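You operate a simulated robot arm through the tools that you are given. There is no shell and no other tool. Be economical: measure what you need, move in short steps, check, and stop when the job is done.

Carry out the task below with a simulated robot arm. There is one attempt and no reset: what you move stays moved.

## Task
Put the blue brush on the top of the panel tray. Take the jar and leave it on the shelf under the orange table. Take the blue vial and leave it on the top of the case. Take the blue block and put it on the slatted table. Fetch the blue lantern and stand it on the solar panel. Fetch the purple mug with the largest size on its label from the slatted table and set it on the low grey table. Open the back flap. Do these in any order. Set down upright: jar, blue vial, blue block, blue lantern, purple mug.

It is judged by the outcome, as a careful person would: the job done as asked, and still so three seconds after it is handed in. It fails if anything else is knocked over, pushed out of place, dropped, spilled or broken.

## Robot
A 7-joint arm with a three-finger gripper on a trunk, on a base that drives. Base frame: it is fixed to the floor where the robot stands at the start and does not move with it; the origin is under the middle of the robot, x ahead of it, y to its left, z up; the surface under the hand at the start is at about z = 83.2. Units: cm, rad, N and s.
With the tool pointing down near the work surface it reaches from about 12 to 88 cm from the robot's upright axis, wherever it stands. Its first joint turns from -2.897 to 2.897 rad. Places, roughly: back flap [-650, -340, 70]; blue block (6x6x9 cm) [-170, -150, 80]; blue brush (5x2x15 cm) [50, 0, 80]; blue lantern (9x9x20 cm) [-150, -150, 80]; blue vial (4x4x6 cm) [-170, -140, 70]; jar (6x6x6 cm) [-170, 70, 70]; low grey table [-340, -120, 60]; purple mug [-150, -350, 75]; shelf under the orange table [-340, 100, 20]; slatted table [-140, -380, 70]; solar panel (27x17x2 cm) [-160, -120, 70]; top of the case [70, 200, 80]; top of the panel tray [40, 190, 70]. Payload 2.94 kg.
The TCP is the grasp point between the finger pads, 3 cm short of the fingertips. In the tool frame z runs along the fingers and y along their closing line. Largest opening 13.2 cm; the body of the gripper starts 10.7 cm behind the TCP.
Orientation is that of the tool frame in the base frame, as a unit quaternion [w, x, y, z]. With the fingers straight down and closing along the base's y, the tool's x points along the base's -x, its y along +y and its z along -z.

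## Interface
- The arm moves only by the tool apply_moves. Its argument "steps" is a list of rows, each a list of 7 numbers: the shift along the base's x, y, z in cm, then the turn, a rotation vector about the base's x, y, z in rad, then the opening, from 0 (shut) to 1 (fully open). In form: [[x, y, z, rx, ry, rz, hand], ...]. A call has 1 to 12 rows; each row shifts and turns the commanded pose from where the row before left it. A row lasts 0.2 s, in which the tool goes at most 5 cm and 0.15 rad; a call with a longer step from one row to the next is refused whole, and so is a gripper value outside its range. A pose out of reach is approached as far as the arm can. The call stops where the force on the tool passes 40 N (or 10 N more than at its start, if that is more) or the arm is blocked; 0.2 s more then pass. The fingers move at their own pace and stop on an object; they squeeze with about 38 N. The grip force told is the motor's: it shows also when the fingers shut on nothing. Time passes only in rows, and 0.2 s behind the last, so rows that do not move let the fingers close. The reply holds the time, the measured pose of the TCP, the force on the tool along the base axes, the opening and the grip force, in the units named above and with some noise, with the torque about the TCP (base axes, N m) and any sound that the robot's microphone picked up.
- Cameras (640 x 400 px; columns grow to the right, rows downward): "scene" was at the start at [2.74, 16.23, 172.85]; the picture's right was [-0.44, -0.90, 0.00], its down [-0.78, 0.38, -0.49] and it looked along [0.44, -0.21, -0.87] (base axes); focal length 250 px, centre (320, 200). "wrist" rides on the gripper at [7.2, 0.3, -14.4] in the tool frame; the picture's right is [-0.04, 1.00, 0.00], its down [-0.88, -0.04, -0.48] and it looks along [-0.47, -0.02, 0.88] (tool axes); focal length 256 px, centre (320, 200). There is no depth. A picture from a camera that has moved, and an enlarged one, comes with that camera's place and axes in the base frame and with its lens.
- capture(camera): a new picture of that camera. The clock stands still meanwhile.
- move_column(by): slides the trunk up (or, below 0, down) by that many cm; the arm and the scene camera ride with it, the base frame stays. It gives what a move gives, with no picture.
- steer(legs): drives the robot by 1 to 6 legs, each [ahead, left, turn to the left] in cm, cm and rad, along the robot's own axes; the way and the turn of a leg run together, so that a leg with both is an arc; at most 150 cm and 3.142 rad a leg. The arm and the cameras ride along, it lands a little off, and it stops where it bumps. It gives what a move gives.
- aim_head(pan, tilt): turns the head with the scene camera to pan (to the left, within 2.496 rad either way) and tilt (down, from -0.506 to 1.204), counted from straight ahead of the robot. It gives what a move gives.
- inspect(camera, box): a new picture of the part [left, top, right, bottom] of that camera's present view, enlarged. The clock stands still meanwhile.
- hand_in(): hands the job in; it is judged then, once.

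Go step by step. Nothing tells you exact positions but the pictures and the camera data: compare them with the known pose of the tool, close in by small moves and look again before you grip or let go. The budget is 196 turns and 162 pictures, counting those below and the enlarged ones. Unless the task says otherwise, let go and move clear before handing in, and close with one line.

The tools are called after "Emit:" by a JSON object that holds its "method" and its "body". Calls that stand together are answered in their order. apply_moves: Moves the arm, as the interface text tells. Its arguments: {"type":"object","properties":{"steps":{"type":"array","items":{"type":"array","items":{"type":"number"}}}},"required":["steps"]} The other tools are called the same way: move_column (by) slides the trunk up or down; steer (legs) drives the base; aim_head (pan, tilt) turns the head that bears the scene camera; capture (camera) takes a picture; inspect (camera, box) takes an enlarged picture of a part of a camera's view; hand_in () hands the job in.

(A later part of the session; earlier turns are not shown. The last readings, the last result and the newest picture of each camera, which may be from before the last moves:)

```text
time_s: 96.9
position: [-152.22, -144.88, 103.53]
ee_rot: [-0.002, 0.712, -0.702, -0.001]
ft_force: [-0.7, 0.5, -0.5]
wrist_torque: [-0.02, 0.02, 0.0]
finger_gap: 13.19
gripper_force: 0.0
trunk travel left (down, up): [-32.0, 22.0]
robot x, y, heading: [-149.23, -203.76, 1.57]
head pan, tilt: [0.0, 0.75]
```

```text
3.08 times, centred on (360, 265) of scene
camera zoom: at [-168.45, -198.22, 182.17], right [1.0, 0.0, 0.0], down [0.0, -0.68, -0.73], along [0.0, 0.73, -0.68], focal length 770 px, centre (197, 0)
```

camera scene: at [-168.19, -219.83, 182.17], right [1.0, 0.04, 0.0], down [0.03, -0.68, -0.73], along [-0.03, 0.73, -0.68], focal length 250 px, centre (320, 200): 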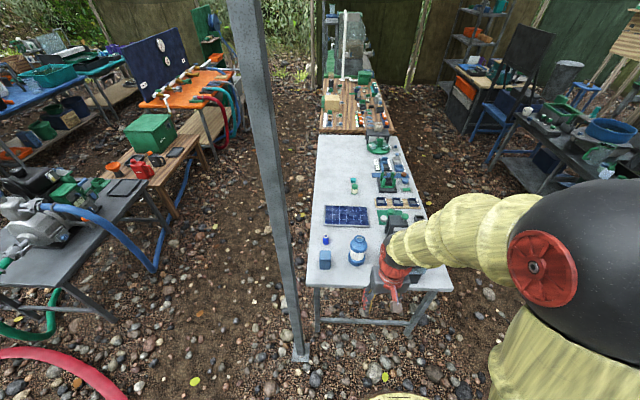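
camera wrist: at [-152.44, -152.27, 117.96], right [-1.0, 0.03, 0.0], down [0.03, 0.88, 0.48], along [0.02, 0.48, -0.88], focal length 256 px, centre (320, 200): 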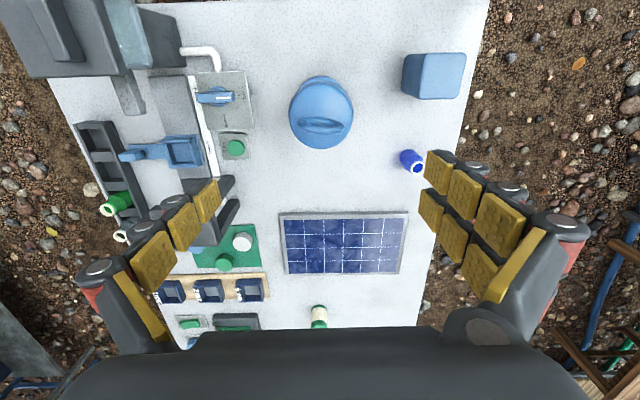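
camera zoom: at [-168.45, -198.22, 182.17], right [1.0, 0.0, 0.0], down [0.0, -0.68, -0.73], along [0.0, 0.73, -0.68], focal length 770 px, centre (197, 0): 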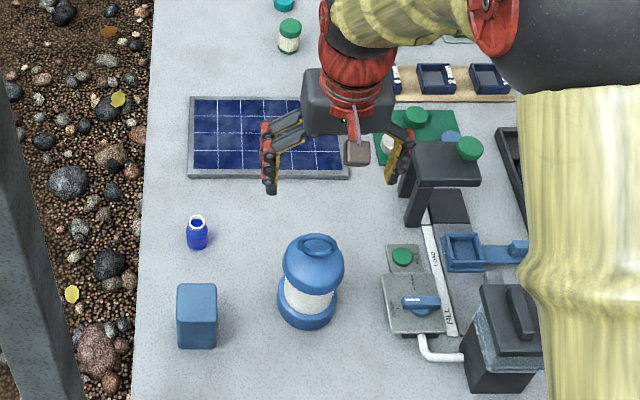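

Lantern axis at about (-152.3,-145.8). I descend around it and close.

Emit:
{"method": "apply_moves", "body": {"steps": [[0, -0.8, -4, 0, 0, 0, 1], [0, 0, -5, 0, 0, 0, 1], [0, 0, -5, 0, 0, 0, 1], [0, 0, -4, 0, 0, 0, 1], [0, 0, -3, 0, 0, 0, 1], [0, 0, -2.5, 0, 0, 0, 1], [0, 0, 0, 0, 0, 0, 1]]}}

Emit:
{"method": "capture", "body": {"camera": "wrist"}}

Emit:
{"method": "inspect", "body": {"camera": "scene", "box": [260, 200, 460, 330]}}

```text
time_s: 98.3
position: [-152.21, -145.44, 80.78]
ee_rot: [-0.004, 0.712, -0.702, -0.003]
ft_force: [0.6, -2.0, 8.6]
wrist_torque: [0.2, 0.07, -0.02]
finger_gap: 13.19
gripper_force: 0.0
trunk travel left (down, up): [-32.0, 22.0]
robot x, y, heading: [-148.84, -203.42, 1.573]
head pan, tilt: [0.0, 0.75]
stopped in row 6: the force on the tool passed its limit at 84 N (the readings are from after the stop); the commanded pose is now the measured one
```

```text
122 pictures are left
camera wrist: at [-152.39, -152.86, 95.11], right [-1.0, 0.03, 0.0], down [0.03, 0.87, 0.49], along [0.02, 0.49, -0.87], focal length 256 px, centre (320, 200)
```

wrist: 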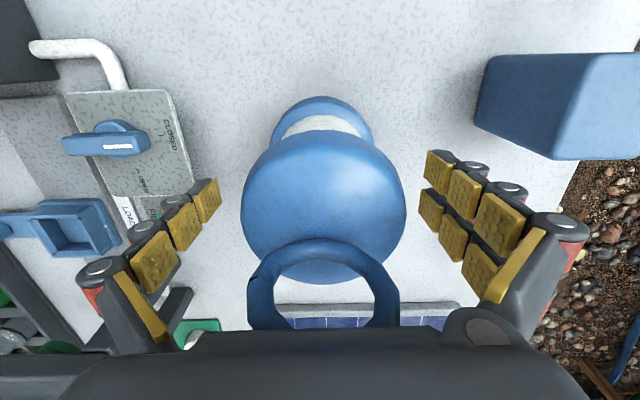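

```text
3.08 times, centred on (360, 265) of scene
camera zoom: at [-168.46, -198.22, 182.18], right [1.0, 0.0, 0.0], down [0.0, -0.68, -0.73], along [0.0, 0.73, -0.68], focal length 770 px, centre (197, 0)
```

zoom: 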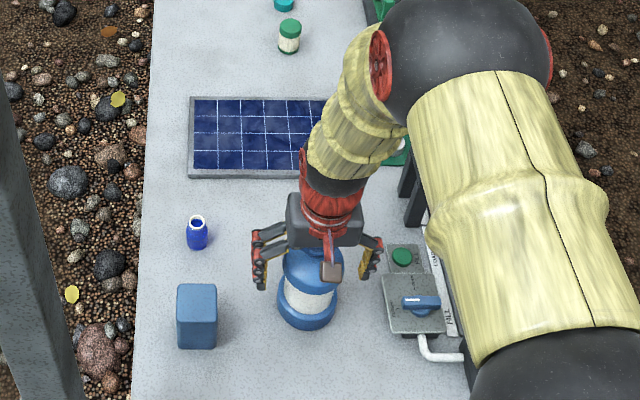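

The palm touched the lantern's ring (top is z≈91.5). I back up 1 cm and close.

Emit:
{"method": "apply_moves", "body": {"steps": [[0, 0, 1.0, 0, 0, 0, 1], [0, 0, 0, 0, 0, 0, 0.7], [0, 0, 0, 0, 0, 0, 0.4], [0, 0, 0, 0, 0, 0, 0.2], [0, 0, 0, 0, 0, 0, 0], [0, 0, 0, 0, 0, 0, 0]]}}

Emit:
{"method": "capture", "body": {"camera": "wrist"}}

```text
time_s: 99.7
position: [-152.21, -145.49, 81.81]
ee_rot: [-0.005, 0.713, -0.701, -0.004]
ft_force: [-2.0, 0.1, 1.4]
wrist_torque: [-0.08, 0.3, -0.03]
finger_gap: 8.21
gripper_force: 19.3
trunk travel left (down, up): [-32.0, 22.0]
robot x, y, heading: [-148.94, -203.52, 1.575]
head pan, tilt: [0.0, 0.75]
```

```text
120 pictures are left
camera wrist: at [-152.41, -152.94, 96.03], right [-1.0, 0.03, 0.0], down [0.03, 0.87, 0.48], along [0.02, 0.48, -0.87], focal length 256 px, centre (320, 200)
```

wrist: 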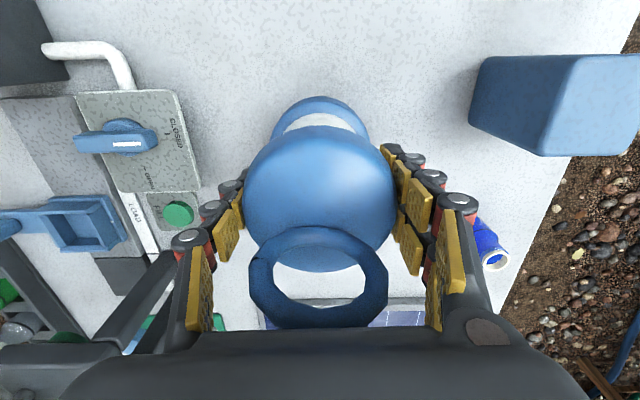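

Grip is building. I squeeze fully, lift 7 cm, and check.

Emit:
{"method": "apply_moves", "body": {"steps": [[0, 0, 0, 0, 0, 0, 0], [0, 0, 0.5, 0, 0, 0, 0], [0, 0, 1.5, 0, 0, 0, 0], [0, 0, 2.5, 0, 0, 0, 0], [0, 0, 2.5, 0, 0, 0, 0], [0, 0, 0, 0, 0, 0, 0]]}}

Emit:
{"method": "capture", "body": {"camera": "wrist"}}

```text
time_s: 101.1
position: [-152.14, -145.4, 88.77]
ee_rot: [-0.004, 0.712, -0.702, -0.003]
ft_force: [0.7, -0.9, -1.5]
wrist_torque: [-0.04, 0.0, -0.02]
finger_gap: 8.16
gripper_force: 38.0
trunk travel left (down, up): [-32.0, 22.0]
robot x, y, heading: [-148.89, -203.56, 1.573]
head pan, tilt: [0.0, 0.75]
```

```text
119 pictures are left
camera wrist: at [-152.41, -152.94, 103.04], right [-1.0, 0.03, 0.0], down [0.03, 0.87, 0.48], along [0.02, 0.48, -0.88], focal length 256 px, centre (320, 200)
```

wrist: 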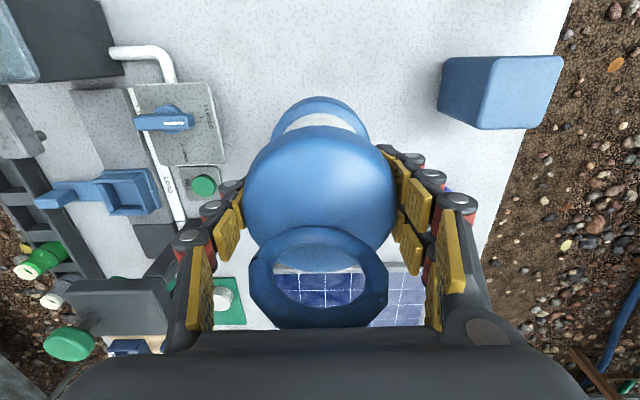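

Lantern is held upright. I carry it over the panel.

Emit:
{"method": "apply_moves", "body": {"steps": [[-0.3, 4.5, 0, 0, 0, 0, 0], [-0.3, 4.5, 0, 0, 0, 0, 0], [-0.3, 4.5, 0, 0, 0, 0, 0], [-0.3, 4.5, 0, 0, 0, 0, 0], [-0.3, 4.5, 0, 0, 0, 0, 0], [-0.3, 4.5, 0, 0, 0, 0, 0], [0, 0, 0, 0, 0, 0, 0]]}}

Emit:
{"method": "capture", "body": {"camera": "wrist"}}

Emit:
{"method": "inspect", "body": {"camera": "scene", "box": [260, 180, 420, 310]}}

```text
time_s: 102.7
position: [-154.0, -118.25, 88.68]
ee_rot: [-0.005, 0.712, -0.702, -0.003]
ft_force: [0.0, 0.3, -3.8]
wrist_torque: [0.01, 0.0, -0.01]
finger_gap: 8.17
gripper_force: 38.1
trunk travel left (down, up): [-32.0, 22.0]
robot x, y, heading: [-149.65, -203.57, 1.572]
head pan, tilt: [0.0, 0.75]
```

```text
118 pictures are left
camera wrist: at [-154.24, -125.58, 102.92], right [-1.0, 0.03, 0.0], down [0.03, 0.87, 0.48], along [0.02, 0.48, -0.87], focal length 256 px, centre (320, 200)
```

wrist: 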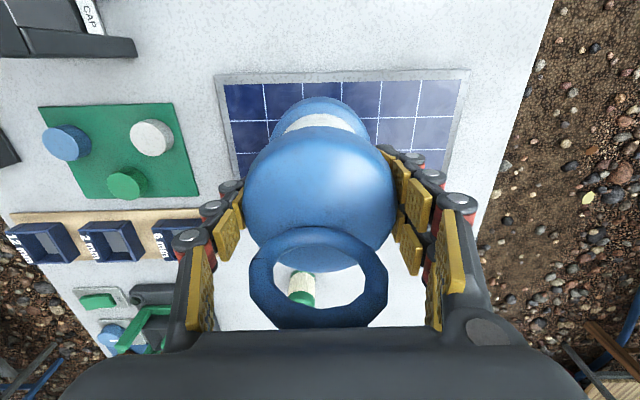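

```text
3.08 times, centred on (340, 245) of scene
camera zoom: at [-168.46, -198.18, 182.17], right [1.0, 0.0, 0.0], down [0.0, -0.68, -0.73], along [0.0, 0.73, -0.68], focal length 770 px, centre (258, 62)
```

zoom: 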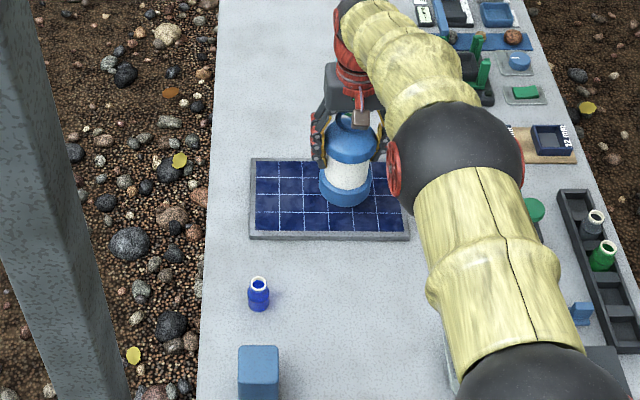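

Centred over the panel. I lower it gently.

Emit:
{"method": "apply_moves", "body": {"steps": [[0, 0, -1.5, 0, 0, 0, 0], [0, 0, -1.2, 0, 0, 0, 0], [0, 0, -0.6, 0, 0, 0, 0], [0, 0, -0.5, 0, 0, 0, 0], [0, 0, -0.4, 0, 0, 0, 0], [0, 0, 0, 0, 0, 0, 0]]}}

Emit:
{"method": "inspect", "body": {"camera": "scene", "box": [300, 190, 380, 250]}}

```text
time_s: 104.1
position: [-153.92, -118.56, 84.55]
ee_rot: [-0.005, 0.712, -0.702, -0.003]
ft_force: [0.4, 0.3, -2.0]
wrist_torque: [0.0, -0.02, 0.03]
finger_gap: 8.18
gripper_force: 38.2
trunk travel left (down, up): [-32.0, 22.0]
robot x, y, heading: [-149.29, -203.54, 1.573]
head pan, tilt: [0.0, 0.75]
```

```text
6.67 times, centred on (340, 220) of scene
camera zoom: at [-168.46, -198.15, 182.16], right [1.0, 0.0, 0.0], down [0.0, -0.68, -0.73], along [0.0, 0.73, -0.68], focal length 1668 px, centre (187, 67)
```

zoom: 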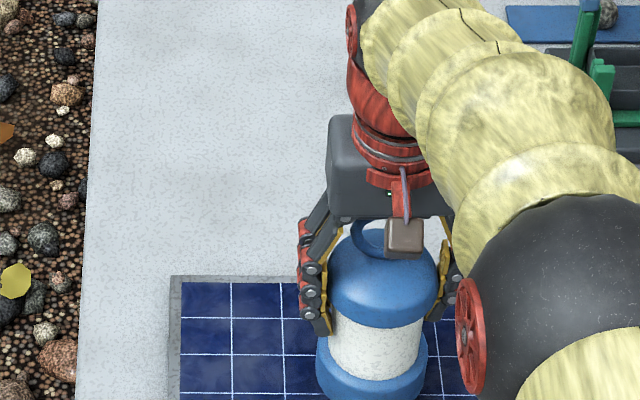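

Emit:
{"method": "apply_moves", "body": {"steps": [[0, 0, -0.4, 0, 0, 0, 0], [0, 0, -0.3, 0, 0, 0, 0], [0, 0, -0.3, 0, 0, 0, 0], [0, 0, 0, 0, 0, 0, 0]]}}

Emit:
{"method": "inspect", "body": {"camera": "scene", "box": [290, 190, 390, 270]}}

```text
time_s: 105.1
position: [-154.0, -118.54, 83.38]
ee_rot: [-0.004, 0.712, -0.702, -0.003]
ft_force: [1.2, 0.7, -3.0]
wrist_torque: [-0.01, -0.02, -0.03]
finger_gap: 8.19
gripper_force: 37.7
trunk travel left (down, up): [-32.0, 22.0]
robot x, y, heading: [-149.23, -203.28, 1.571]
head pan, tilt: [0.0, 0.75]
```

```text
5.00 times, centred on (340, 230) of scene
camera zoom: at [-168.46, -198.14, 182.16], right [1.0, 0.0, 0.0], down [0.0, -0.68, -0.73], along [0.0, 0.73, -0.68], focal length 1251 px, centre (220, 50)
```

zoom: 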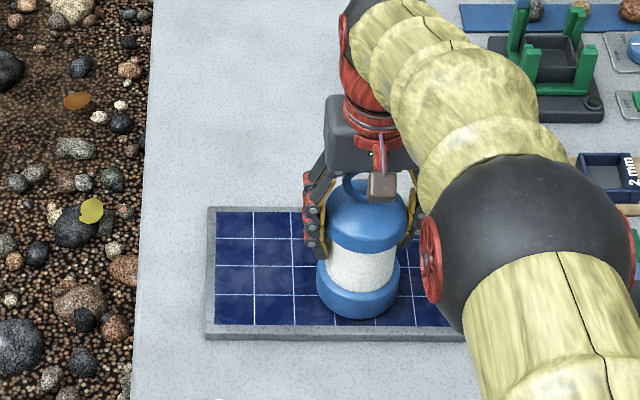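

No contact yet; I continue in small steps.

Emit:
{"method": "apply_moves", "body": {"steps": [[0, 0, -0.3, 0, 0, 0, 0], [0, 0, -0.3, 0, 0, 0, 0], [0, 0, -0.3, 0, 0, 0, 0], [0, 0, 0, 0, 0, 0, 0]]}}

```text
time_s: 106.1
position: [-154.04, -118.44, 83.11]
ee_rot: [-0.007, 0.711, -0.703, -0.005]
ft_force: [1.4, -5.2, 25.0]
wrist_torque: [-0.27, -0.09, -0.01]
finger_gap: 8.16
gripper_force: 37.7
trunk travel left (down, up): [-32.0, 22.0]
robot x, y, heading: [-149.41, -203.52, 1.572]
head pan, tilt: [0.0, 0.75]
```

In contact with the panel. I relax the push slightly, open, and rise.

Emit:
{"method": "apply_moves", "body": {"steps": [[0, 0, 0.4, 0, 0, 0, 0], [0, 0, 0, 0, 0, 0, 0.6], [0, 0, 0, 0, 0, 0, 0.7], [0, 0, 0, 0, 0, 0, 0.9], [0, 0, 0, 0, 0, 0, 1], [0, 0, 0, 0, 0, 0, 1], [0, 0, 2, 0, 0, 0, 1], [0, 0, 4, 0, 0, 0, 1], [0, 0, 5, 0, 0, 0, 1], [0, 0, 5, 0, 0, 0, 1], [0, 0, 4, 0, 0, 0, 1]]}}

Emit:
{"method": "capture", "body": {"camera": "wrist"}}

Emit:
{"method": "inspect", "body": {"camera": "scene", "box": [260, 190, 400, 310]}}

```text
time_s: 108.5
position: [-154.0, -118.42, 102.92]
ee_rot: [-0.003, 0.712, -0.702, -0.002]
ft_force: [0.1, -0.1, -0.5]
wrist_torque: [0.06, -0.03, 0.02]
finger_gap: 13.19
gripper_force: 0.1
trunk travel left (down, up): [-32.0, 22.0]
robot x, y, heading: [-149.29, -203.62, 1.571]
head pan, tilt: [0.0, 0.75]
```

```text
114 pictures are left
camera wrist: at [-154.19, -125.79, 117.26], right [-1.0, 0.03, 0.0], down [0.03, 0.88, 0.48], along [0.02, 0.48, -0.88], focal length 256 px, centre (320, 200)
```

wrist: 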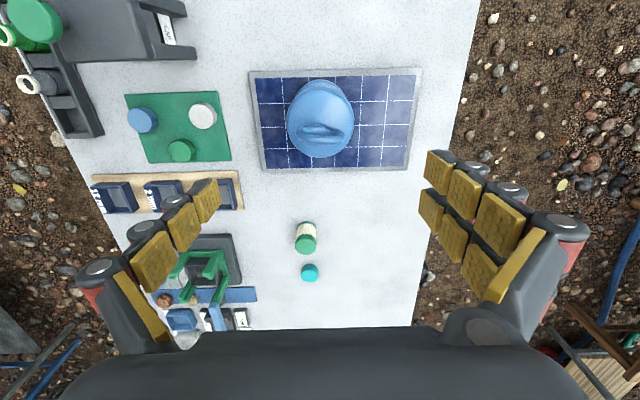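

```text
3.33 times, centred on (330, 250) of scene
camera zoom: at [-168.45, -198.27, 182.17], right [1.0, 0.0, 0.0], down [0.0, -0.68, -0.73], along [0.0, 0.73, -0.68], focal length 834 px, centre (287, 33)
```

zoom: 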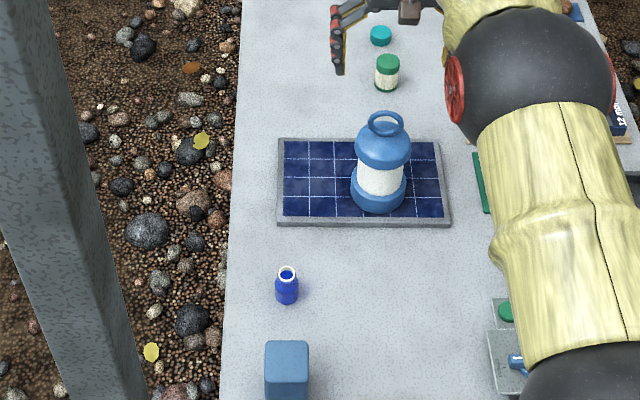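

Lantern stands on the panel. Next the block at about (-168.5,-148.5): I move above it.

Emit:
{"method": "apply_moves", "body": {"steps": [[-1.8, -3.8, 0, 0, 0, 0, 0.8], [-1.8, -3.8, 0, 0, 0, 0, 0.75], [-1.8, -3.8, 0, 0, 0, 0, 0.75], [-1.8, -3.8, 0, 0, 0, 0, 0.75], [-1.8, -3.8, -1, 0, 0, 0, 0.75], [-1.8, -3.8, -1, 0, 0, 0, 0.75], [-1.8, -3.8, -1, 0, 0, 0, 0.75], [-1.8, -3.4, -1, 0, 0, 0, 0.75], [0, 0, 0, 0, 0, 0, 0.75]]}}

Emit:
{"method": "capture", "body": {"camera": "wrist"}}

Emit:
{"method": "capture", "body": {"camera": "scene"}}

```text
time_s: 110.5
position: [-168.33, -148.28, 99.2]
ee_rot: [-0.005, 0.712, -0.702, -0.003]
ft_force: [-0.8, 0.4, 0.0]
wrist_torque: [0.0, 0.01, -0.02]
finger_gap: 9.89
gripper_force: 0.0
trunk travel left (down, up): [-32.0, 22.0]
robot x, y, heading: [-149.29, -203.42, 1.572]
head pan, tilt: [0.0, 0.75]
```

```text
112 pictures are left
camera wrist: at [-168.65, -155.79, 113.38], right [-1.0, 0.03, 0.0], down [0.03, 0.87, 0.48], along [0.02, 0.48, -0.87], focal length 256 px, centre (320, 200)
```

wrist: 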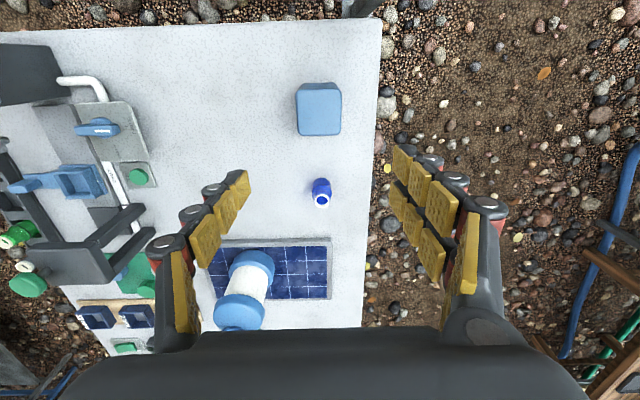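

```text
111 pictures are left
camera scene: at [-168.47, -198.2, 182.16], right [1.0, 0.0, 0.0], down [0.0, -0.68, -0.73], along [0.0, 0.73, -0.68], focal length 250 px, centre (320, 200)
```

scene: 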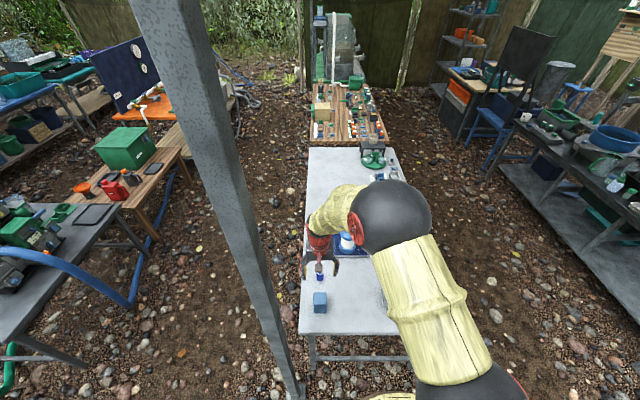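

Block at (-168.4,-149.5), vial at (-168,-137). I descend on the block and grip.

Emit:
{"method": "apply_moves", "body": {"steps": [[0, -1.2, -4, 0, 0, 0, 0.75], [0, 0, -5, 0, 0, 0, 0.75], [0, 0, -5, 0, 0, 0, 0.75], [0, 0, -4.5, 0, 0, 0, 0.75], [0, 0, -3, 0, 0, 0, 0.75], [0, 0, 0, 0, 0, 0, 0.5], [0, 0, 0, 0, 0, 0, 0.2], [0, 0, 0, 0, 0, 0, 0], [0, 0, 0, 0, 0, 0, 0]]}}

Emit:
{"method": "capture", "body": {"camera": "wrist"}}

```text
time_s: 112.5
position: [-168.21, -149.55, 77.54]
ee_rot: [-0.004, 0.712, -0.702, -0.003]
ft_force: [0.5, 0.4, 0.3]
wrist_torque: [-0.04, 0.03, -0.01]
finger_gap: 5.55
gripper_force: 18.4
trunk travel left (down, up): [-32.0, 22.0]
robot x, y, heading: [-149.31, -203.82, 1.572]
head pan, tilt: [0.0, 0.75]
```

```text
110 pictures are left
camera wrist: at [-168.52, -156.96, 91.88], right [-1.0, 0.03, 0.0], down [0.03, 0.87, 0.48], along [0.02, 0.48, -0.87], focal length 256 px, centre (320, 200)
```

wrist: 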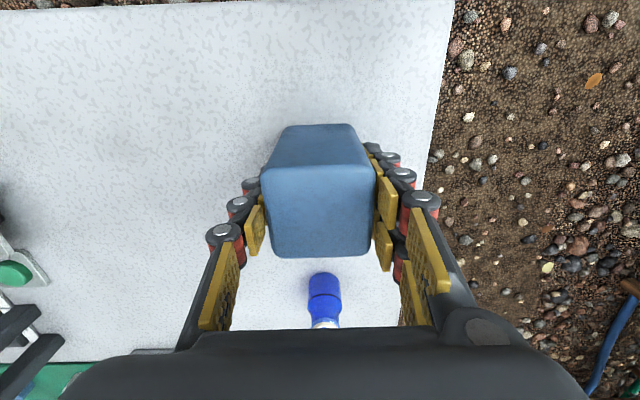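

Block gripped. I lift and retract toward the robot.

Emit:
{"method": "apply_moves", "body": {"steps": [[0, 0, 0, 0, 0, 0, 0], [0, 0, 2, 0, 0, 0, 0], [0, 0, 4, 0, 0, 0, 0], [0, 0, 5, 0, 0, 0, 0], [0, 0, 5, 0, 0, 0, 0], [0, 0, 5, 0, 0, 0, 0], [1.5, -2, 4, 0, 0, 0, 0], [3.5, -3, 2, 0, 0, 0, 0], [4, -2.5, 0, 0, 0, 0, 0], [4, -2.5, 0, 0, 0, 0, 0], [4, -3, 0, 0, 0, 0, 0]]}}

Emit:
{"method": "aim_head", "body": {"pan": 2.4, "tilt": 0.5}}

Emit:
{"method": "capture", "body": {"camera": "scene"}}

```text
refused: row 8 steps farther than a row can; nothing moved
```

```text
time_s: 114.7
position: [-168.33, -149.57, 77.59]
ee_rot: [-0.005, 0.712, -0.702, -0.002]
ft_force: [-0.9, 0.0, 0.9]
wrist_torque: [0.01, 0.02, -0.01]
finger_gap: 5.53
gripper_force: 38.0
trunk travel left (down, up): [-32.0, 22.0]
robot x, y, heading: [-149.46, -203.74, 1.578]
head pan, tilt: [2.4, 0.499]
```

```text
109 pictures are left
camera scene: at [-174.6, -213.22, 184.36], right [-0.74, 0.67, 0.0], down [0.32, 0.35, -0.88], along [-0.59, -0.65, -0.48], focal length 250 px, centre (320, 200)
```

scene: 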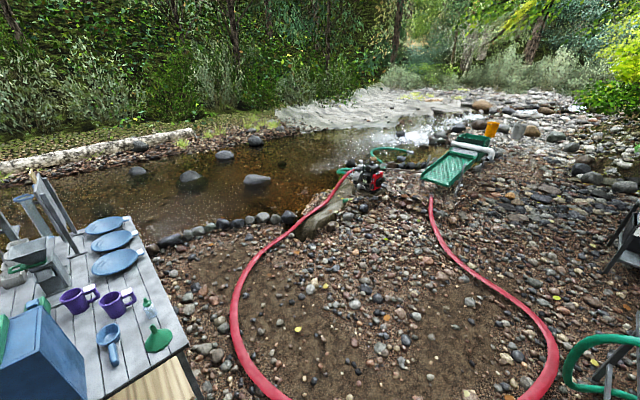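

Two purple mugs are visible on the slatted table. Lifting the block now with shorter steps.

Emit:
{"method": "apply_moves", "body": {"steps": [[0, 0, 2, 0, 0, 0, 0], [0, 0, 4, 0, 0, 0, 0], [0, 0, 5, 0, 0, 0, 0], [0, 0, 5, 0, 0, 0, 0], [0, 0, 5, 0, 0, 0, 0], [1.5, -2, 4, 0, 0, 0, 0], [3, -2.5, 2, 0, 0, 0, 0], [4, -2.5, 0, 0, 0, 0, 0], [4, -2.5, 0, 0, 0, 0, 0], [4, -2.5, 0, 0, 0, 0, 0], [2, -4, 0, 0, 0, 0, 0]]}}

Emit:
{"method": "inspect", "body": {"camera": "scene", "box": [0, 180, 220, 400]}}

Emit:
{"method": "capture", "body": {"camera": "wrist"}}

```text
time_s: 117.1
position: [-150.05, -166.0, 104.64]
ee_rot: [-0.005, 0.711, -0.703, -0.002]
ft_force: [0.4, -0.5, -1.3]
wrist_torque: [0.03, 0.0, -0.01]
finger_gap: 5.51
gripper_force: 38.6
trunk travel left (down, up): [-32.0, 22.0]
robot x, y, heading: [-149.39, -203.77, 1.571]
head pan, tilt: [2.4, 0.499]
```

```text
1.82 times, centred on (110, 290) of scene
camera zoom: at [-174.54, -213.34, 184.36], right [-0.74, 0.67, 0.0], down [0.32, 0.35, -0.88], along [-0.59, -0.65, -0.48], focal length 455 px, centre (702, 36)
```

zoom: 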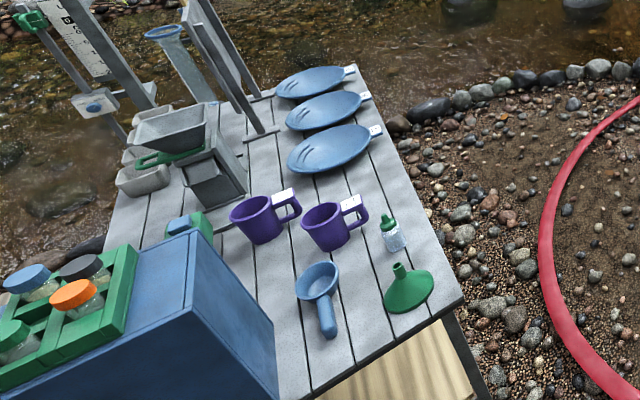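

```text
107 pictures are left
camera wrist: at [-150.28, -173.41, 118.92], right [-1.0, 0.03, 0.0], down [0.03, 0.87, 0.48], along [0.01, 0.48, -0.87], focal length 256 px, centre (320, 200)
```

wrist: 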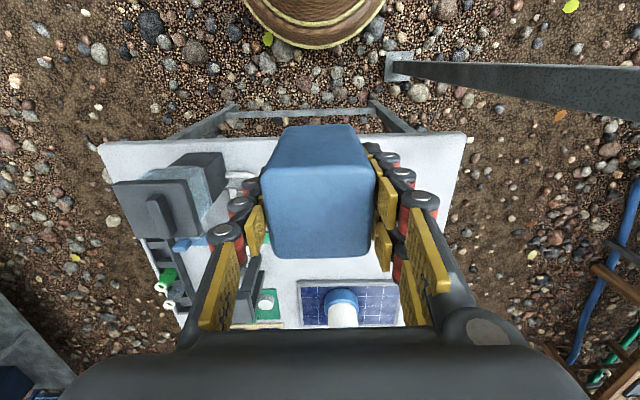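

Base radius is about 27 cm. The slatted table spans x −178…−105, y≤−303; mugs at about (-142,-362) and (-156,-348). I turn around and approach its north edge.

Emit:
{"method": "steer", "body": {"legs": [[-20, 0, 0], [0, 0, -3.141], [33, -9, 0]]}}

Emit:
{"method": "aim_head", "body": {"pan": 0.0, "tilt": 0.8}}

Emit:
{"method": "capture", "body": {"camera": "scene"}}

Emit:
{"method": "capture", "body": {"camera": "wrist"}}

```text
time_s: 127.8
position: [-155.09, -295.09, 104.51]
ee_rot: [0.002, 0.691, 0.723, -0.004]
ft_force: [0.2, -1.0, -1.2]
wrist_torque: [0.01, -0.02, -0.01]
finger_gap: 5.53
gripper_force: 38.0
trunk travel left (down, up): [-32.0, 22.0]
robot x, y, heading: [-157.36, -257.38, -1.539]
head pan, tilt: [2.4, 0.499]
```

```text
time_s: 130.0
position: [-154.94, -294.95, 104.5]
ee_rot: [0.003, 0.691, 0.723, -0.004]
ft_force: [0.1, 0.4, -1.4]
wrist_torque: [0.01, 0.01, 0.01]
finger_gap: 5.52
gripper_force: 38.2
trunk travel left (down, up): [-32.0, 22.0]
robot x, y, heading: [-157.41, -257.11, -1.539]
head pan, tilt: [0.0, 0.799]
```

```text
106 pictures are left
camera scene: at [-138.09, -261.67, 181.77], right [-1.0, -0.03, 0.0], down [-0.02, 0.72, -0.7], along [0.02, -0.7, -0.72], focal length 250 px, centre (320, 200)
```

scene: 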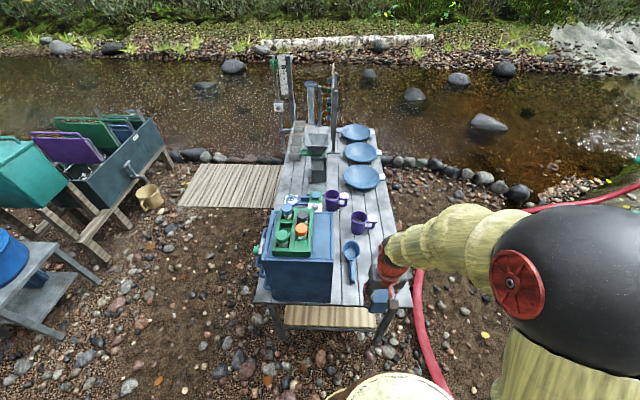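

```text
105 pictures are left
camera wrist: at [-154.95, -287.66, 118.89], right [1.0, 0.0, 0.0], down [0.0, -0.87, 0.48], along [0.0, -0.48, -0.87], focal length 256 px, centre (320, 200)
```

wrist: 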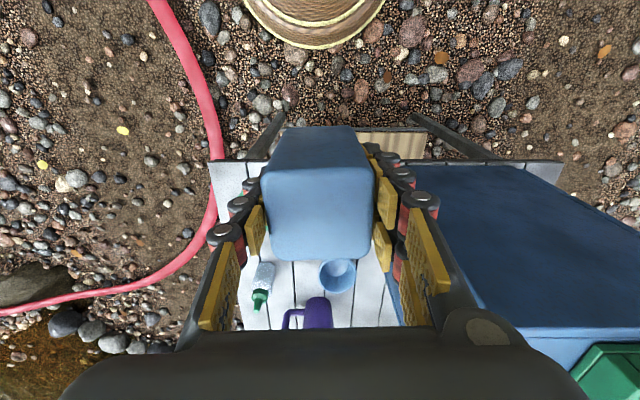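

Emit:
{"method": "inspect", "body": {"camera": "scene", "box": [300, 110, 400, 230]}}

Emit:
{"method": "inspect", "body": {"camera": "scene", "box": [320, 180, 440, 330]}}

```text
3.33 times, centred on (350, 170) of scene
camera zoom: at [-138.09, -261.67, 181.77], right [-1.0, -0.03, 0.0], down [-0.02, 0.72, -0.7], along [0.02, -0.7, -0.72], focal length 834 px, centre (220, 300)
```

zoom: 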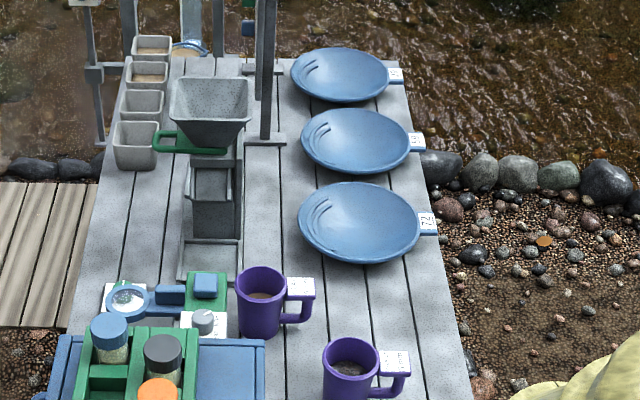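

```text
2.67 times, centred on (380, 255) of scene
camera zoom: at [-138.09, -261.67, 181.77], right [-1.0, -0.03, 0.0], down [-0.02, 0.72, -0.7], along [0.02, -0.7, -0.72], focal length 667 px, centre (160, 53)
```

zoom: 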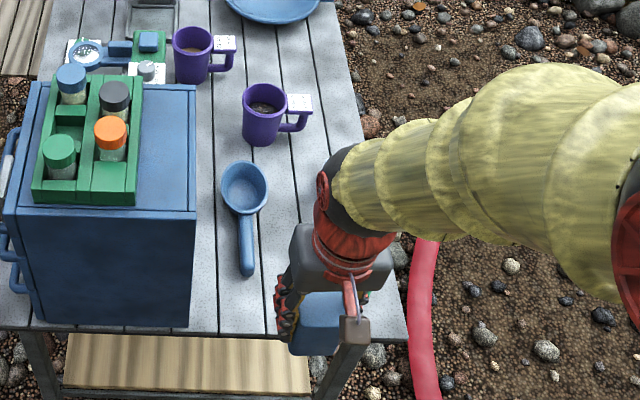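

Emit:
{"method": "inspect", "body": {"camera": "scene", "box": [335, 188, 355, 204]}}

Emit:
{"method": "inspect", "body": {"camera": "scene", "box": [360, 210, 380, 226]}}

```text
16.00 times, centred on (345, 196) of scene
camera zoom: at [-138.09, -261.67, 181.77], right [-1.0, -0.03, 0.0], down [-0.02, 0.72, -0.7], along [0.02, -0.7, -0.72], focal length 4004 px, centre (-80, 264)
```

zoom: 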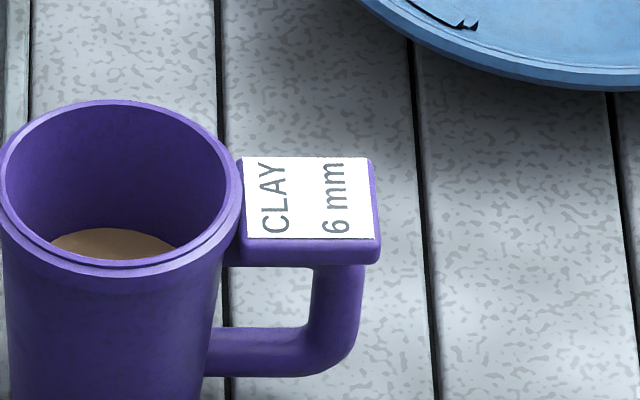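

```text
16.00 times, centred on (370, 218) of scene
camera zoom: at [-138.09, -261.67, 181.77], right [-1.0, -0.03, 0.0], down [-0.02, 0.72, -0.7], along [0.02, -0.7, -0.72], focal length 4004 px, centre (-480, -88)
```

zoom: 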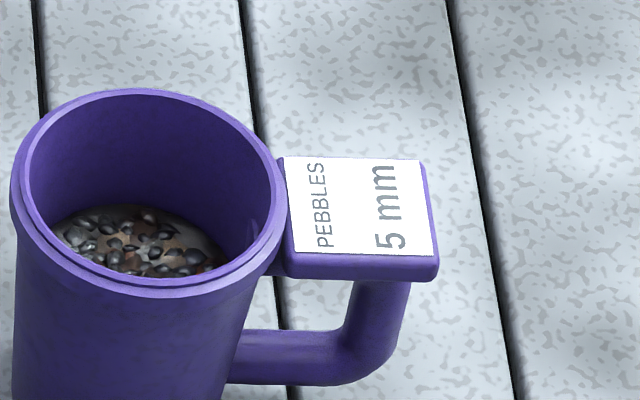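

Labels: far mug (-142,-363) reads 6 mm, near mug 5 mm, so the far one is wanted. First I set the block at the free spot near the north edge, about (-156.5,-308.5).

Emit:
{"method": "apply_moves", "body": {"steps": [[-0.4, -3.5, -1, 0, 0, 0, 0], [-0.4, -3.5, -2, 0, 0, 0, 0], [-0.4, -3.5, -3, 0, 0, 0, 0], [-0.3, -3, -3, 0, 0, 0, 0], [0, 0, 0, 0, 0, 0, 0]]}}

Emit:
{"method": "capture", "body": {"camera": "wrist"}}

Emit:
{"method": "inspect", "body": {"camera": "scene", "box": [320, 200, 440, 330]}}

```text
time_s: 131.2
position: [-156.22, -308.36, 95.54]
ee_rot: [0.003, 0.691, 0.723, -0.004]
ft_force: [-0.4, -0.2, -1.9]
wrist_torque: [-0.01, -0.01, 0.03]
finger_gap: 5.52
gripper_force: 38.0
trunk travel left (down, up): [-32.0, 22.0]
robot x, y, heading: [-156.99, -256.83, -1.536]
head pan, tilt: [0.0, 0.799]
```

```text
100 pictures are left
camera wrist: at [-156.26, -301.16, 109.77], right [1.0, 0.0, 0.0], down [0.0, -0.87, 0.48], along [0.0, -0.48, -0.87], focal length 256 px, centre (320, 200)
```

wrist: 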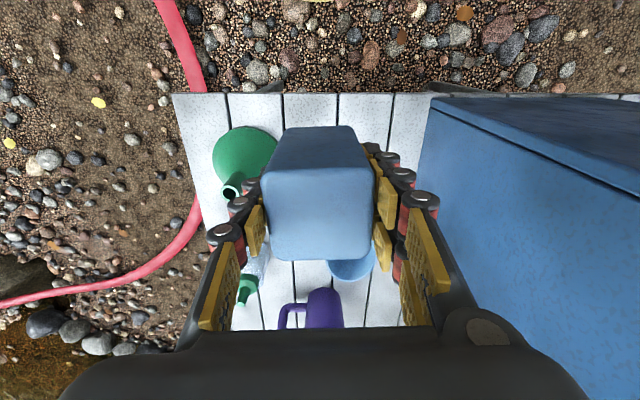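

```text
3.08 times, centred on (380, 265) of scene
camera zoom: at [-138.09, -261.66, 181.77], right [-1.0, -0.03, 0.0], down [-0.02, 0.72, -0.7], along [0.02, -0.7, -0.72], focal length 770 px, centre (135, 0)
```

zoom: 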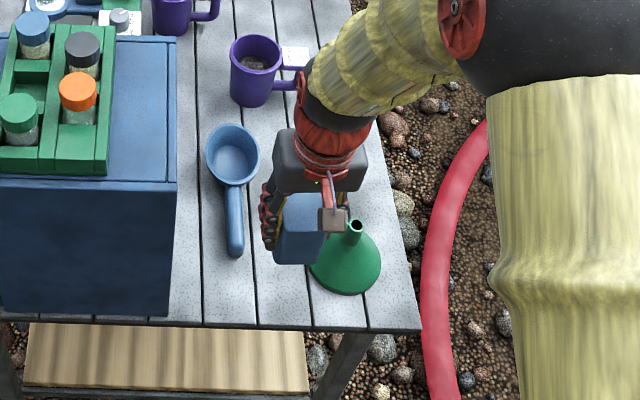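

Funnel edge is x≈-162.6 and the table edge y≈-305; I shift 1.8 cm inward and lower.

Emit:
{"method": "apply_moves", "body": {"steps": [[0, -1.8, -3, 0, 0, 0, 0], [0, 0, -4, 0, 0, 0, 0], [0, 0, -4, 0, 0, 0, 0], [0, 0, -2.5, 0, 0, 0, 0], [0, 0, -1, 0, 0, 0, 0], [0, 0, -0.6, 0, 0, 0, 0], [0, 0, 0, 0, 0, 0, 0]]}}

Emit:
{"method": "inspect", "body": {"camera": "scene", "box": [320, 200, 440, 330]}}

Emit:
{"method": "capture", "body": {"camera": "wrist"}}

```text
time_s: 132.8
position: [-156.38, -310.28, 80.44]
ee_rot: [0.003, 0.691, 0.723, -0.004]
ft_force: [-0.8, 0.5, -1.7]
wrist_torque: [-0.01, -0.01, -0.01]
finger_gap: 5.52
gripper_force: 38.3
trunk travel left (down, up): [-32.0, 22.0]
robot x, y, heading: [-157.1, -257.55, -1.535]
head pan, tilt: [0.0, 0.799]
```

```text
3.08 times, centred on (380, 265) of scene
camera zoom: at [-138.09, -261.7, 181.77], right [-1.0, -0.03, 0.0], down [-0.02, 0.72, -0.7], along [0.02, -0.7, -0.72], focal length 770 px, centre (135, 0)
```

zoom: 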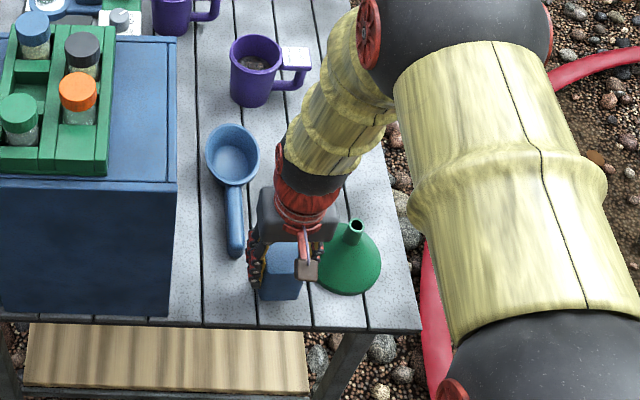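

```text
97 pictures are left
camera wrist: at [-156.31, -302.96, 94.74], right [1.0, 0.0, 0.0], down [0.0, -0.87, 0.48], along [0.0, -0.48, -0.87], focal length 256 px, centre (320, 200)
```

wrist: 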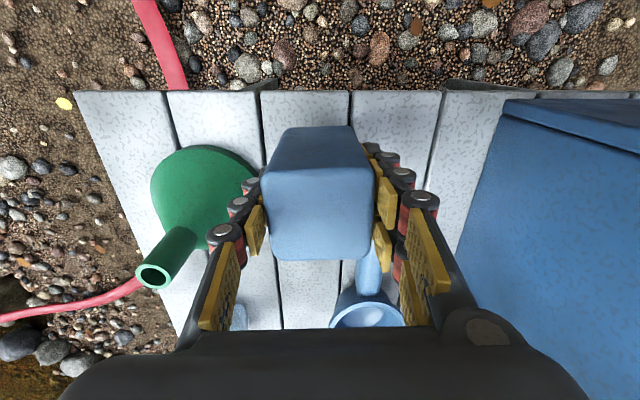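

Clearance is fine. Lowering the last bit.

Emit:
{"method": "apply_moves", "body": {"steps": [[0, 0, -0.5, 0, 0, 0, 0], [0, 0, -0.4, 0, 0, 0, 0], [0, 0, -0.4, 0, 0, 0, 0], [0, 0, -0.3, 0, 0, 0, 0], [0, 0, 0, 0, 0, 0, 0]]}}

```text
time_s: 134.0
position: [-156.39, -310.36, 78.96]
ee_rot: [0.003, 0.691, 0.723, -0.004]
ft_force: [0.5, -1.0, -1.9]
wrist_torque: [-0.02, 0.0, 0.0]
finger_gap: 5.51
gripper_force: 38.1
trunk travel left (down, up): [-32.0, 22.0]
robot x, y, heading: [-156.86, -257.35, -1.535]
head pan, tilt: [0.0, 0.799]
```

Emit:
{"method": "apply_moves", "body": {"steps": [[0, 0, -0.3, 0, 0, 0, 0], [0, 0, -0.3, 0, 0, 0, 0], [0, 0, -0.3, 0, 0, 0, 0], [0, 0, 0, 0, 0, 0, 0]]}}

Emit:
{"method": "inspect", "body": {"camera": "scene", "box": [360, 240, 420, 310]}}

```text
time_s: 135.0
position: [-156.38, -310.34, 78.04]
ee_rot: [0.002, 0.691, 0.723, -0.003]
ft_force: [-0.1, 0.1, -1.1]
wrist_torque: [0.04, -0.01, -0.01]
finger_gap: 5.5
gripper_force: 37.4
trunk travel left (down, up): [-32.0, 22.0]
robot x, y, heading: [-156.87, -257.19, -1.535]
head pan, tilt: [0.0, 0.799]
```

```text
5.71 times, centred on (390, 275) of scene
camera zoom: at [-138.09, -261.7, 181.76], right [-1.0, -0.03, 0.0], down [-0.02, 0.72, -0.7], along [0.02, -0.7, -0.72], focal length 1430 px, centre (-80, -229)
```

zoom: 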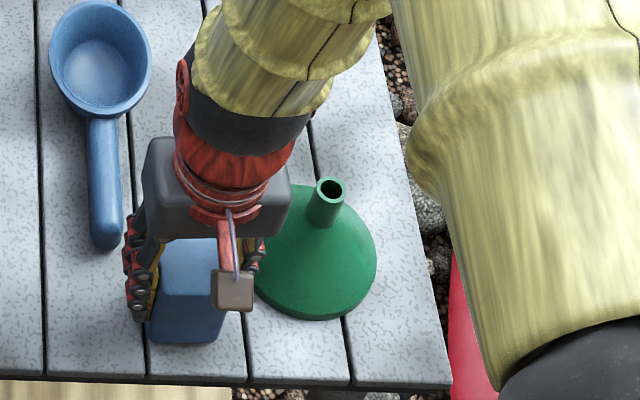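

Emit:
{"method": "apply_moves", "body": {"steps": [[0, 0, -0.3, 0, 0, 0, 0], [0, 0, -0.3, 0, 0, 0, 0], [0, 0, -0.3, 0, 0, 0, 0], [0, 0, 0, 0, 0, 0, 0]]}}

```text
time_s: 136.0
position: [-156.4, -310.42, 77.24]
ee_rot: [0.004, 0.691, 0.722, -0.006]
ft_force: [-0.2, 3.1, 31.4]
wrist_torque: [0.06, -0.01, 0.02]
finger_gap: 5.54
gripper_force: 37.8
trunk travel left (down, up): [-32.0, 22.0]
robot x, y, heading: [-157.28, -257.53, -1.537]
head pan, tilt: [0.0, 0.799]
```

Contact made. I relax slightly, open the hand just enough, and rise.

Emit:
{"method": "apply_moves", "body": {"steps": [[0, 0, 0.4, 0, 0, 0, 0], [0, 0, 0, 0, 0, 0, 0.45], [0, 0, 0, 0, 0, 0, 0.55], [0, 0, 0, 0, 0, 0, 0.58], [0, 0, 0, 0, 0, 0, 0.58], [0, 0, 2, 0, 0, 0, 0.58], [0, 0, 4, 0, 0, 0, 0.58], [0, 0, 5, 0, 0, 0, 0.58], [0, 0, 5, 0, 0, 0, 0.58], [0, 3, 4, 0, 0, 0, 0.58], [0, 4, 3, 0, 0, 0, 0.58]]}}

Emit:
{"method": "inspect", "body": {"camera": "scene", "box": [320, 200, 440, 330]}}

```text
time_s: 138.4
position: [-156.3, -303.27, 100.53]
ee_rot: [0.003, 0.691, 0.723, -0.005]
ft_force: [-0.4, -0.2, 0.4]
wrist_torque: [0.0, -0.01, -0.01]
finger_gap: 7.65
gripper_force: 0.1
trunk travel left (down, up): [-32.0, 22.0]
robot x, y, heading: [-157.0, -257.49, -1.535]
head pan, tilt: [0.0, 0.799]
```

```text
3.08 times, centred on (380, 265) of scene
camera zoom: at [-138.09, -261.52, 181.77], right [-1.0, -0.03, 0.0], down [-0.02, 0.72, -0.7], along [0.02, -0.7, -0.72], focal length 770 px, centre (135, 0)
```

zoom: 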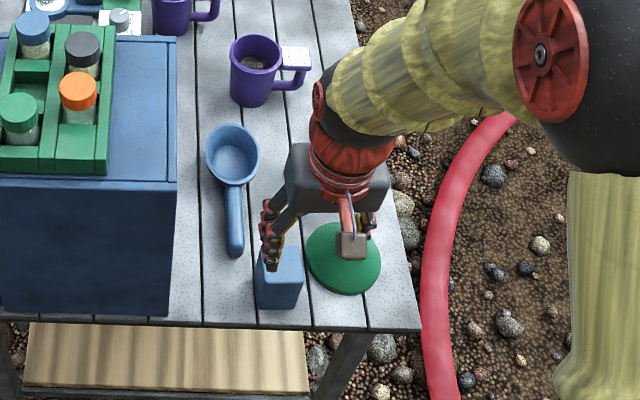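

Block stands upright on the table. Now I go around to the east side of the slatted table to reach the 6 mm mug.

Emit:
{"method": "apply_moves", "body": {"steps": [[0, 4, 2.5, 0, 0, 0, 0.8], [0, 4, 2.5, 0, 0, 0, 1], [0, 0, 2, 0, 0, 0, 1]]}}

Emit:
{"method": "steer", "body": {"legs": [[-22, 0, 0], [0, 80, 0], [126, 0, 0], [0, 0, -1.603]]}}

Emit:
{"method": "capture", "body": {"camera": "scene"}}

Emit:
{"method": "capture", "body": {"camera": "wrist"}}

```text
time_s: 139.2
position: [-156.29, -295.48, 107.36]
ee_rot: [0.002, 0.691, 0.722, -0.004]
ft_force: [-0.5, -1.3, -0.2]
wrist_torque: [0.04, 0.04, -0.03]
finger_gap: 12.81
gripper_force: 0.0
trunk travel left (down, up): [-32.0, 22.0]
robot x, y, heading: [-157.23, -257.3, -1.537]
head pan, tilt: [0.0, 0.799]
```

```text
time_s: 154.7
position: [-110.4, -358.66, 107.39]
ee_rot: [-0.001, 1.0, 0.01, -0.004]
ft_force: [1.6, 0.2, -0.2]
wrist_torque: [0.03, -0.01, 0.0]
finger_gap: 13.21
gripper_force: 0.0
trunk travel left (down, up): [-32.0, 22.0]
robot x, y, heading: [-72.27, -358.91, -3.138]
head pan, tilt: [0.0, 0.799]
```

```text
94 pictures are left
camera scene: at [-77.4, -377.93, 181.77], right [-0.01, 1.0, 0.0], down [0.72, 0.01, -0.7], along [-0.7, -0.01, -0.72], focal length 250 px, centre (320, 200)
```

scene: 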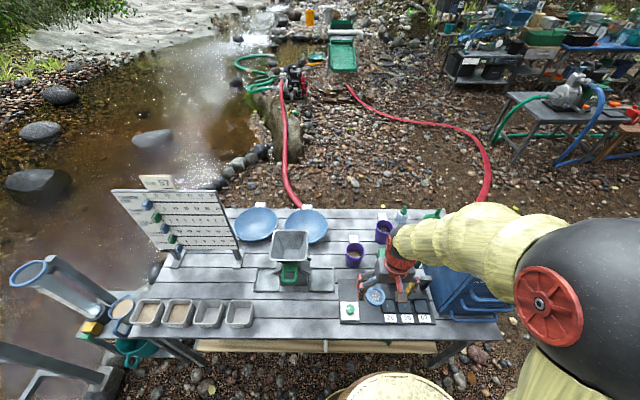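

```text
93 pictures are left
camera wrist: at [-103.01, -358.93, 121.7], right [-0.02, -1.0, 0.0], down [-0.87, 0.02, 0.48], along [-0.48, 0.01, -0.87], focal length 256 px, centre (320, 200)
```

wrist: 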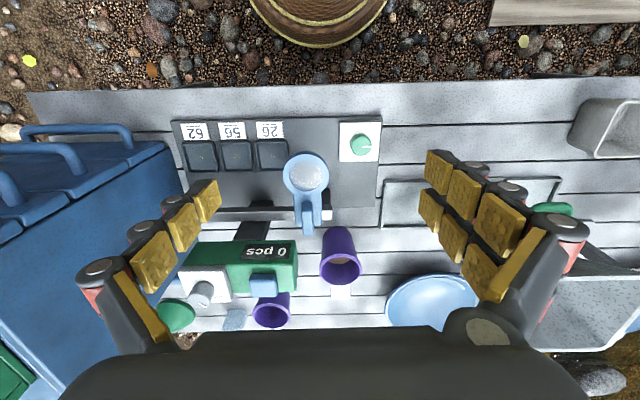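

The mug rim is at about (-141.4,-362.7,82). I check the neighbours closer.

Emit:
{"method": "inspect", "body": {"camera": "scene", "box": [330, 210, 450, 330]}}

Emit:
{"method": "inspect", "body": {"camera": "wrist", "box": [160, 180, 460, 340]}}

```text
3.33 times, centred on (390, 270) of scene
camera zoom: at [-77.4, -377.93, 181.77], right [-0.01, 1.0, 0.0], down [0.72, 0.01, -0.7], along [-0.7, -0.01, -0.72], focal length 834 px, centre (87, -33)
```

zoom: 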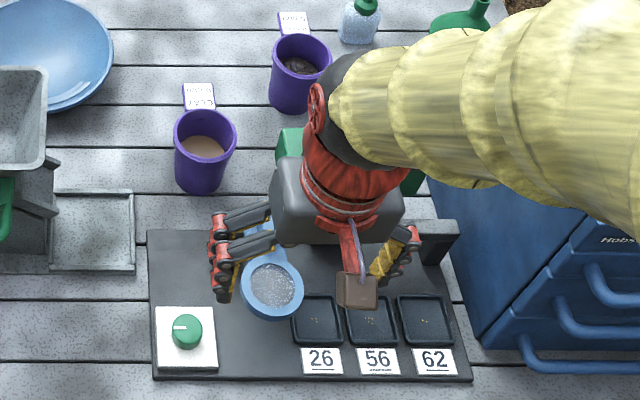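

```text
2.13 times, centred on (310, 260) of wrist
camera zoom: at [-103.01, -358.93, 121.7], right [-0.02, -1.0, 0.0], down [-0.87, 0.02, 0.48], along [-0.48, 0.01, -0.87], focal length 546 px, centre (341, 72)
```

zoom: 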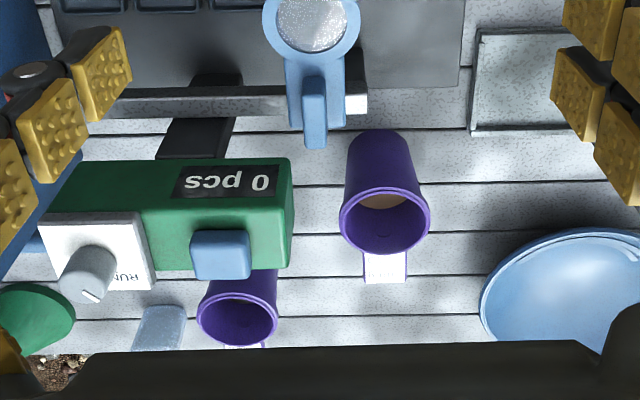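

Gap between mug and the green counter is about 4.7 cm, enough. I move above the mug with a 10.5 cm opening.

Emit:
{"method": "apply_moves", "body": {"steps": [[-4.43, -0.57, 0, 0, 0, 0, 0.8], [-4.43, -0.57, 0, 0, 0, 0, 0.8], [-4.43, -0.57, -1, 0, 0, 0, 0.8], [-4.43, -0.57, -1, 0, 0, 0, 0.8], [-4.43, -0.57, -1, 0, 0, 0, 0.8], [-4.43, -0.57, -1, 0, 0, 0, 0.8], [-4.4, -0.57, -1, 0, 0, 0, 0.8], [0, 0, 0, 0, 0, 0, 0.8]]}}

Emit:
{"method": "capture", "body": {"camera": "wrist"}}

Emit:
{"method": "inspect", "body": {"camera": "scene", "box": [300, 200, 440, 330]}}

```text
time_s: 156.5
position: [-141.67, -362.75, 102.45]
ee_rot: [-0.001, 1.0, 0.01, -0.005]
ft_force: [0.2, -0.4, 0.1]
wrist_torque: [0.01, 0.0, 0.01]
finger_gap: 10.58
gripper_force: 0.0
trunk travel left (down, up): [-32.0, 22.0]
robot x, y, heading: [-72.19, -358.86, -3.135]
head pan, tilt: [0.0, 0.799]
```

```text
90 pictures are left
camera wrist: at [-134.22, -362.97, 116.8], right [-0.02, -1.0, 0.0], down [-0.87, 0.02, 0.48], along [-0.48, 0.01, -0.87], focal length 256 px, centre (320, 200)
```

wrist: 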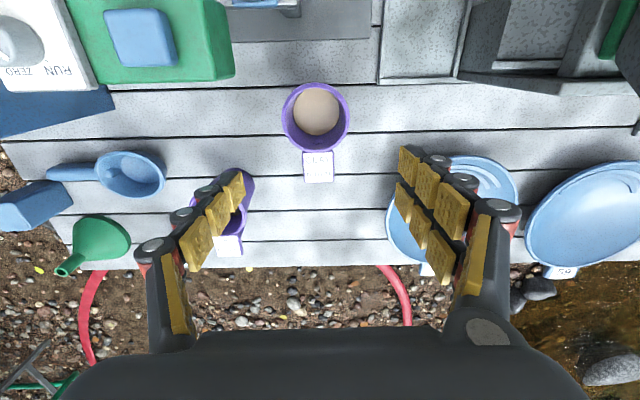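

```text
3.08 times, centred on (370, 265) of scene
camera zoom: at [-77.4, -377.94, 181.77], right [-0.01, 1.0, 0.0], down [0.72, 0.01, -0.7], along [-0.7, -0.01, -0.72], focal length 770 px, centre (166, 0)
```

zoom: 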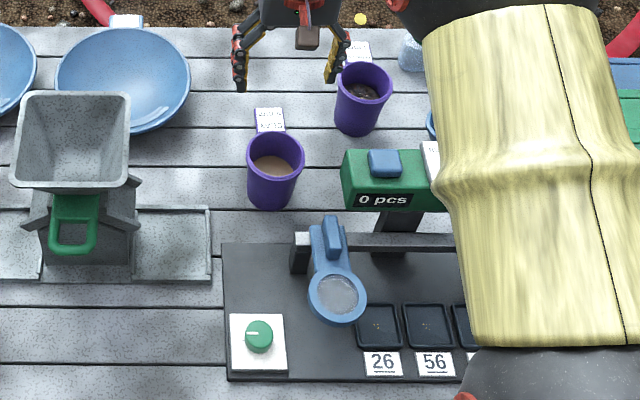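

Aligned within 0.6 cm. I descend and close on the mug.

Emit:
{"method": "apply_moves", "body": {"steps": [[0.6, 0.3, -4, 0, 0, 0, 0.8], [0, 0, -4.5, 0, 0, 0, 0.8], [0, 0, -4.5, 0, 0, 0, 0.8], [0, 0, -4, 0, 0, 0, 0.8], [0, 0, -3.5, 0, 0, 0, 0.8], [0, 0, -2.5, 0, 0, 0, 0.8], [0, 0, 0, 0, 0, 0, 0.8]]}}

Emit:
{"method": "capture", "body": {"camera": "wrist"}}

```text
time_s: 158.1
position: [-140.59, -362.67, 79.33]
ee_rot: [-0.001, 1.0, 0.009, -0.005]
ft_force: [0.1, 0.2, -0.4]
wrist_torque: [0.03, 0.0, 0.01]
finger_gap: 10.57
gripper_force: 0.0
trunk travel left (down, up): [-32.0, 22.0]
robot x, y, heading: [-72.43, -358.87, -3.131]
head pan, tilt: [0.0, 0.799]
```

```text
88 pictures are left
camera wrist: at [-133.21, -362.85, 93.67], right [-0.02, -1.0, 0.0], down [-0.87, 0.02, 0.48], along [-0.48, 0.01, -0.87], focal length 256 px, centre (320, 200)
```

wrist: 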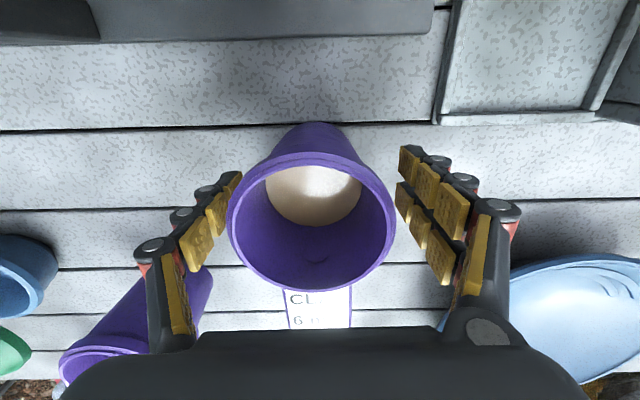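

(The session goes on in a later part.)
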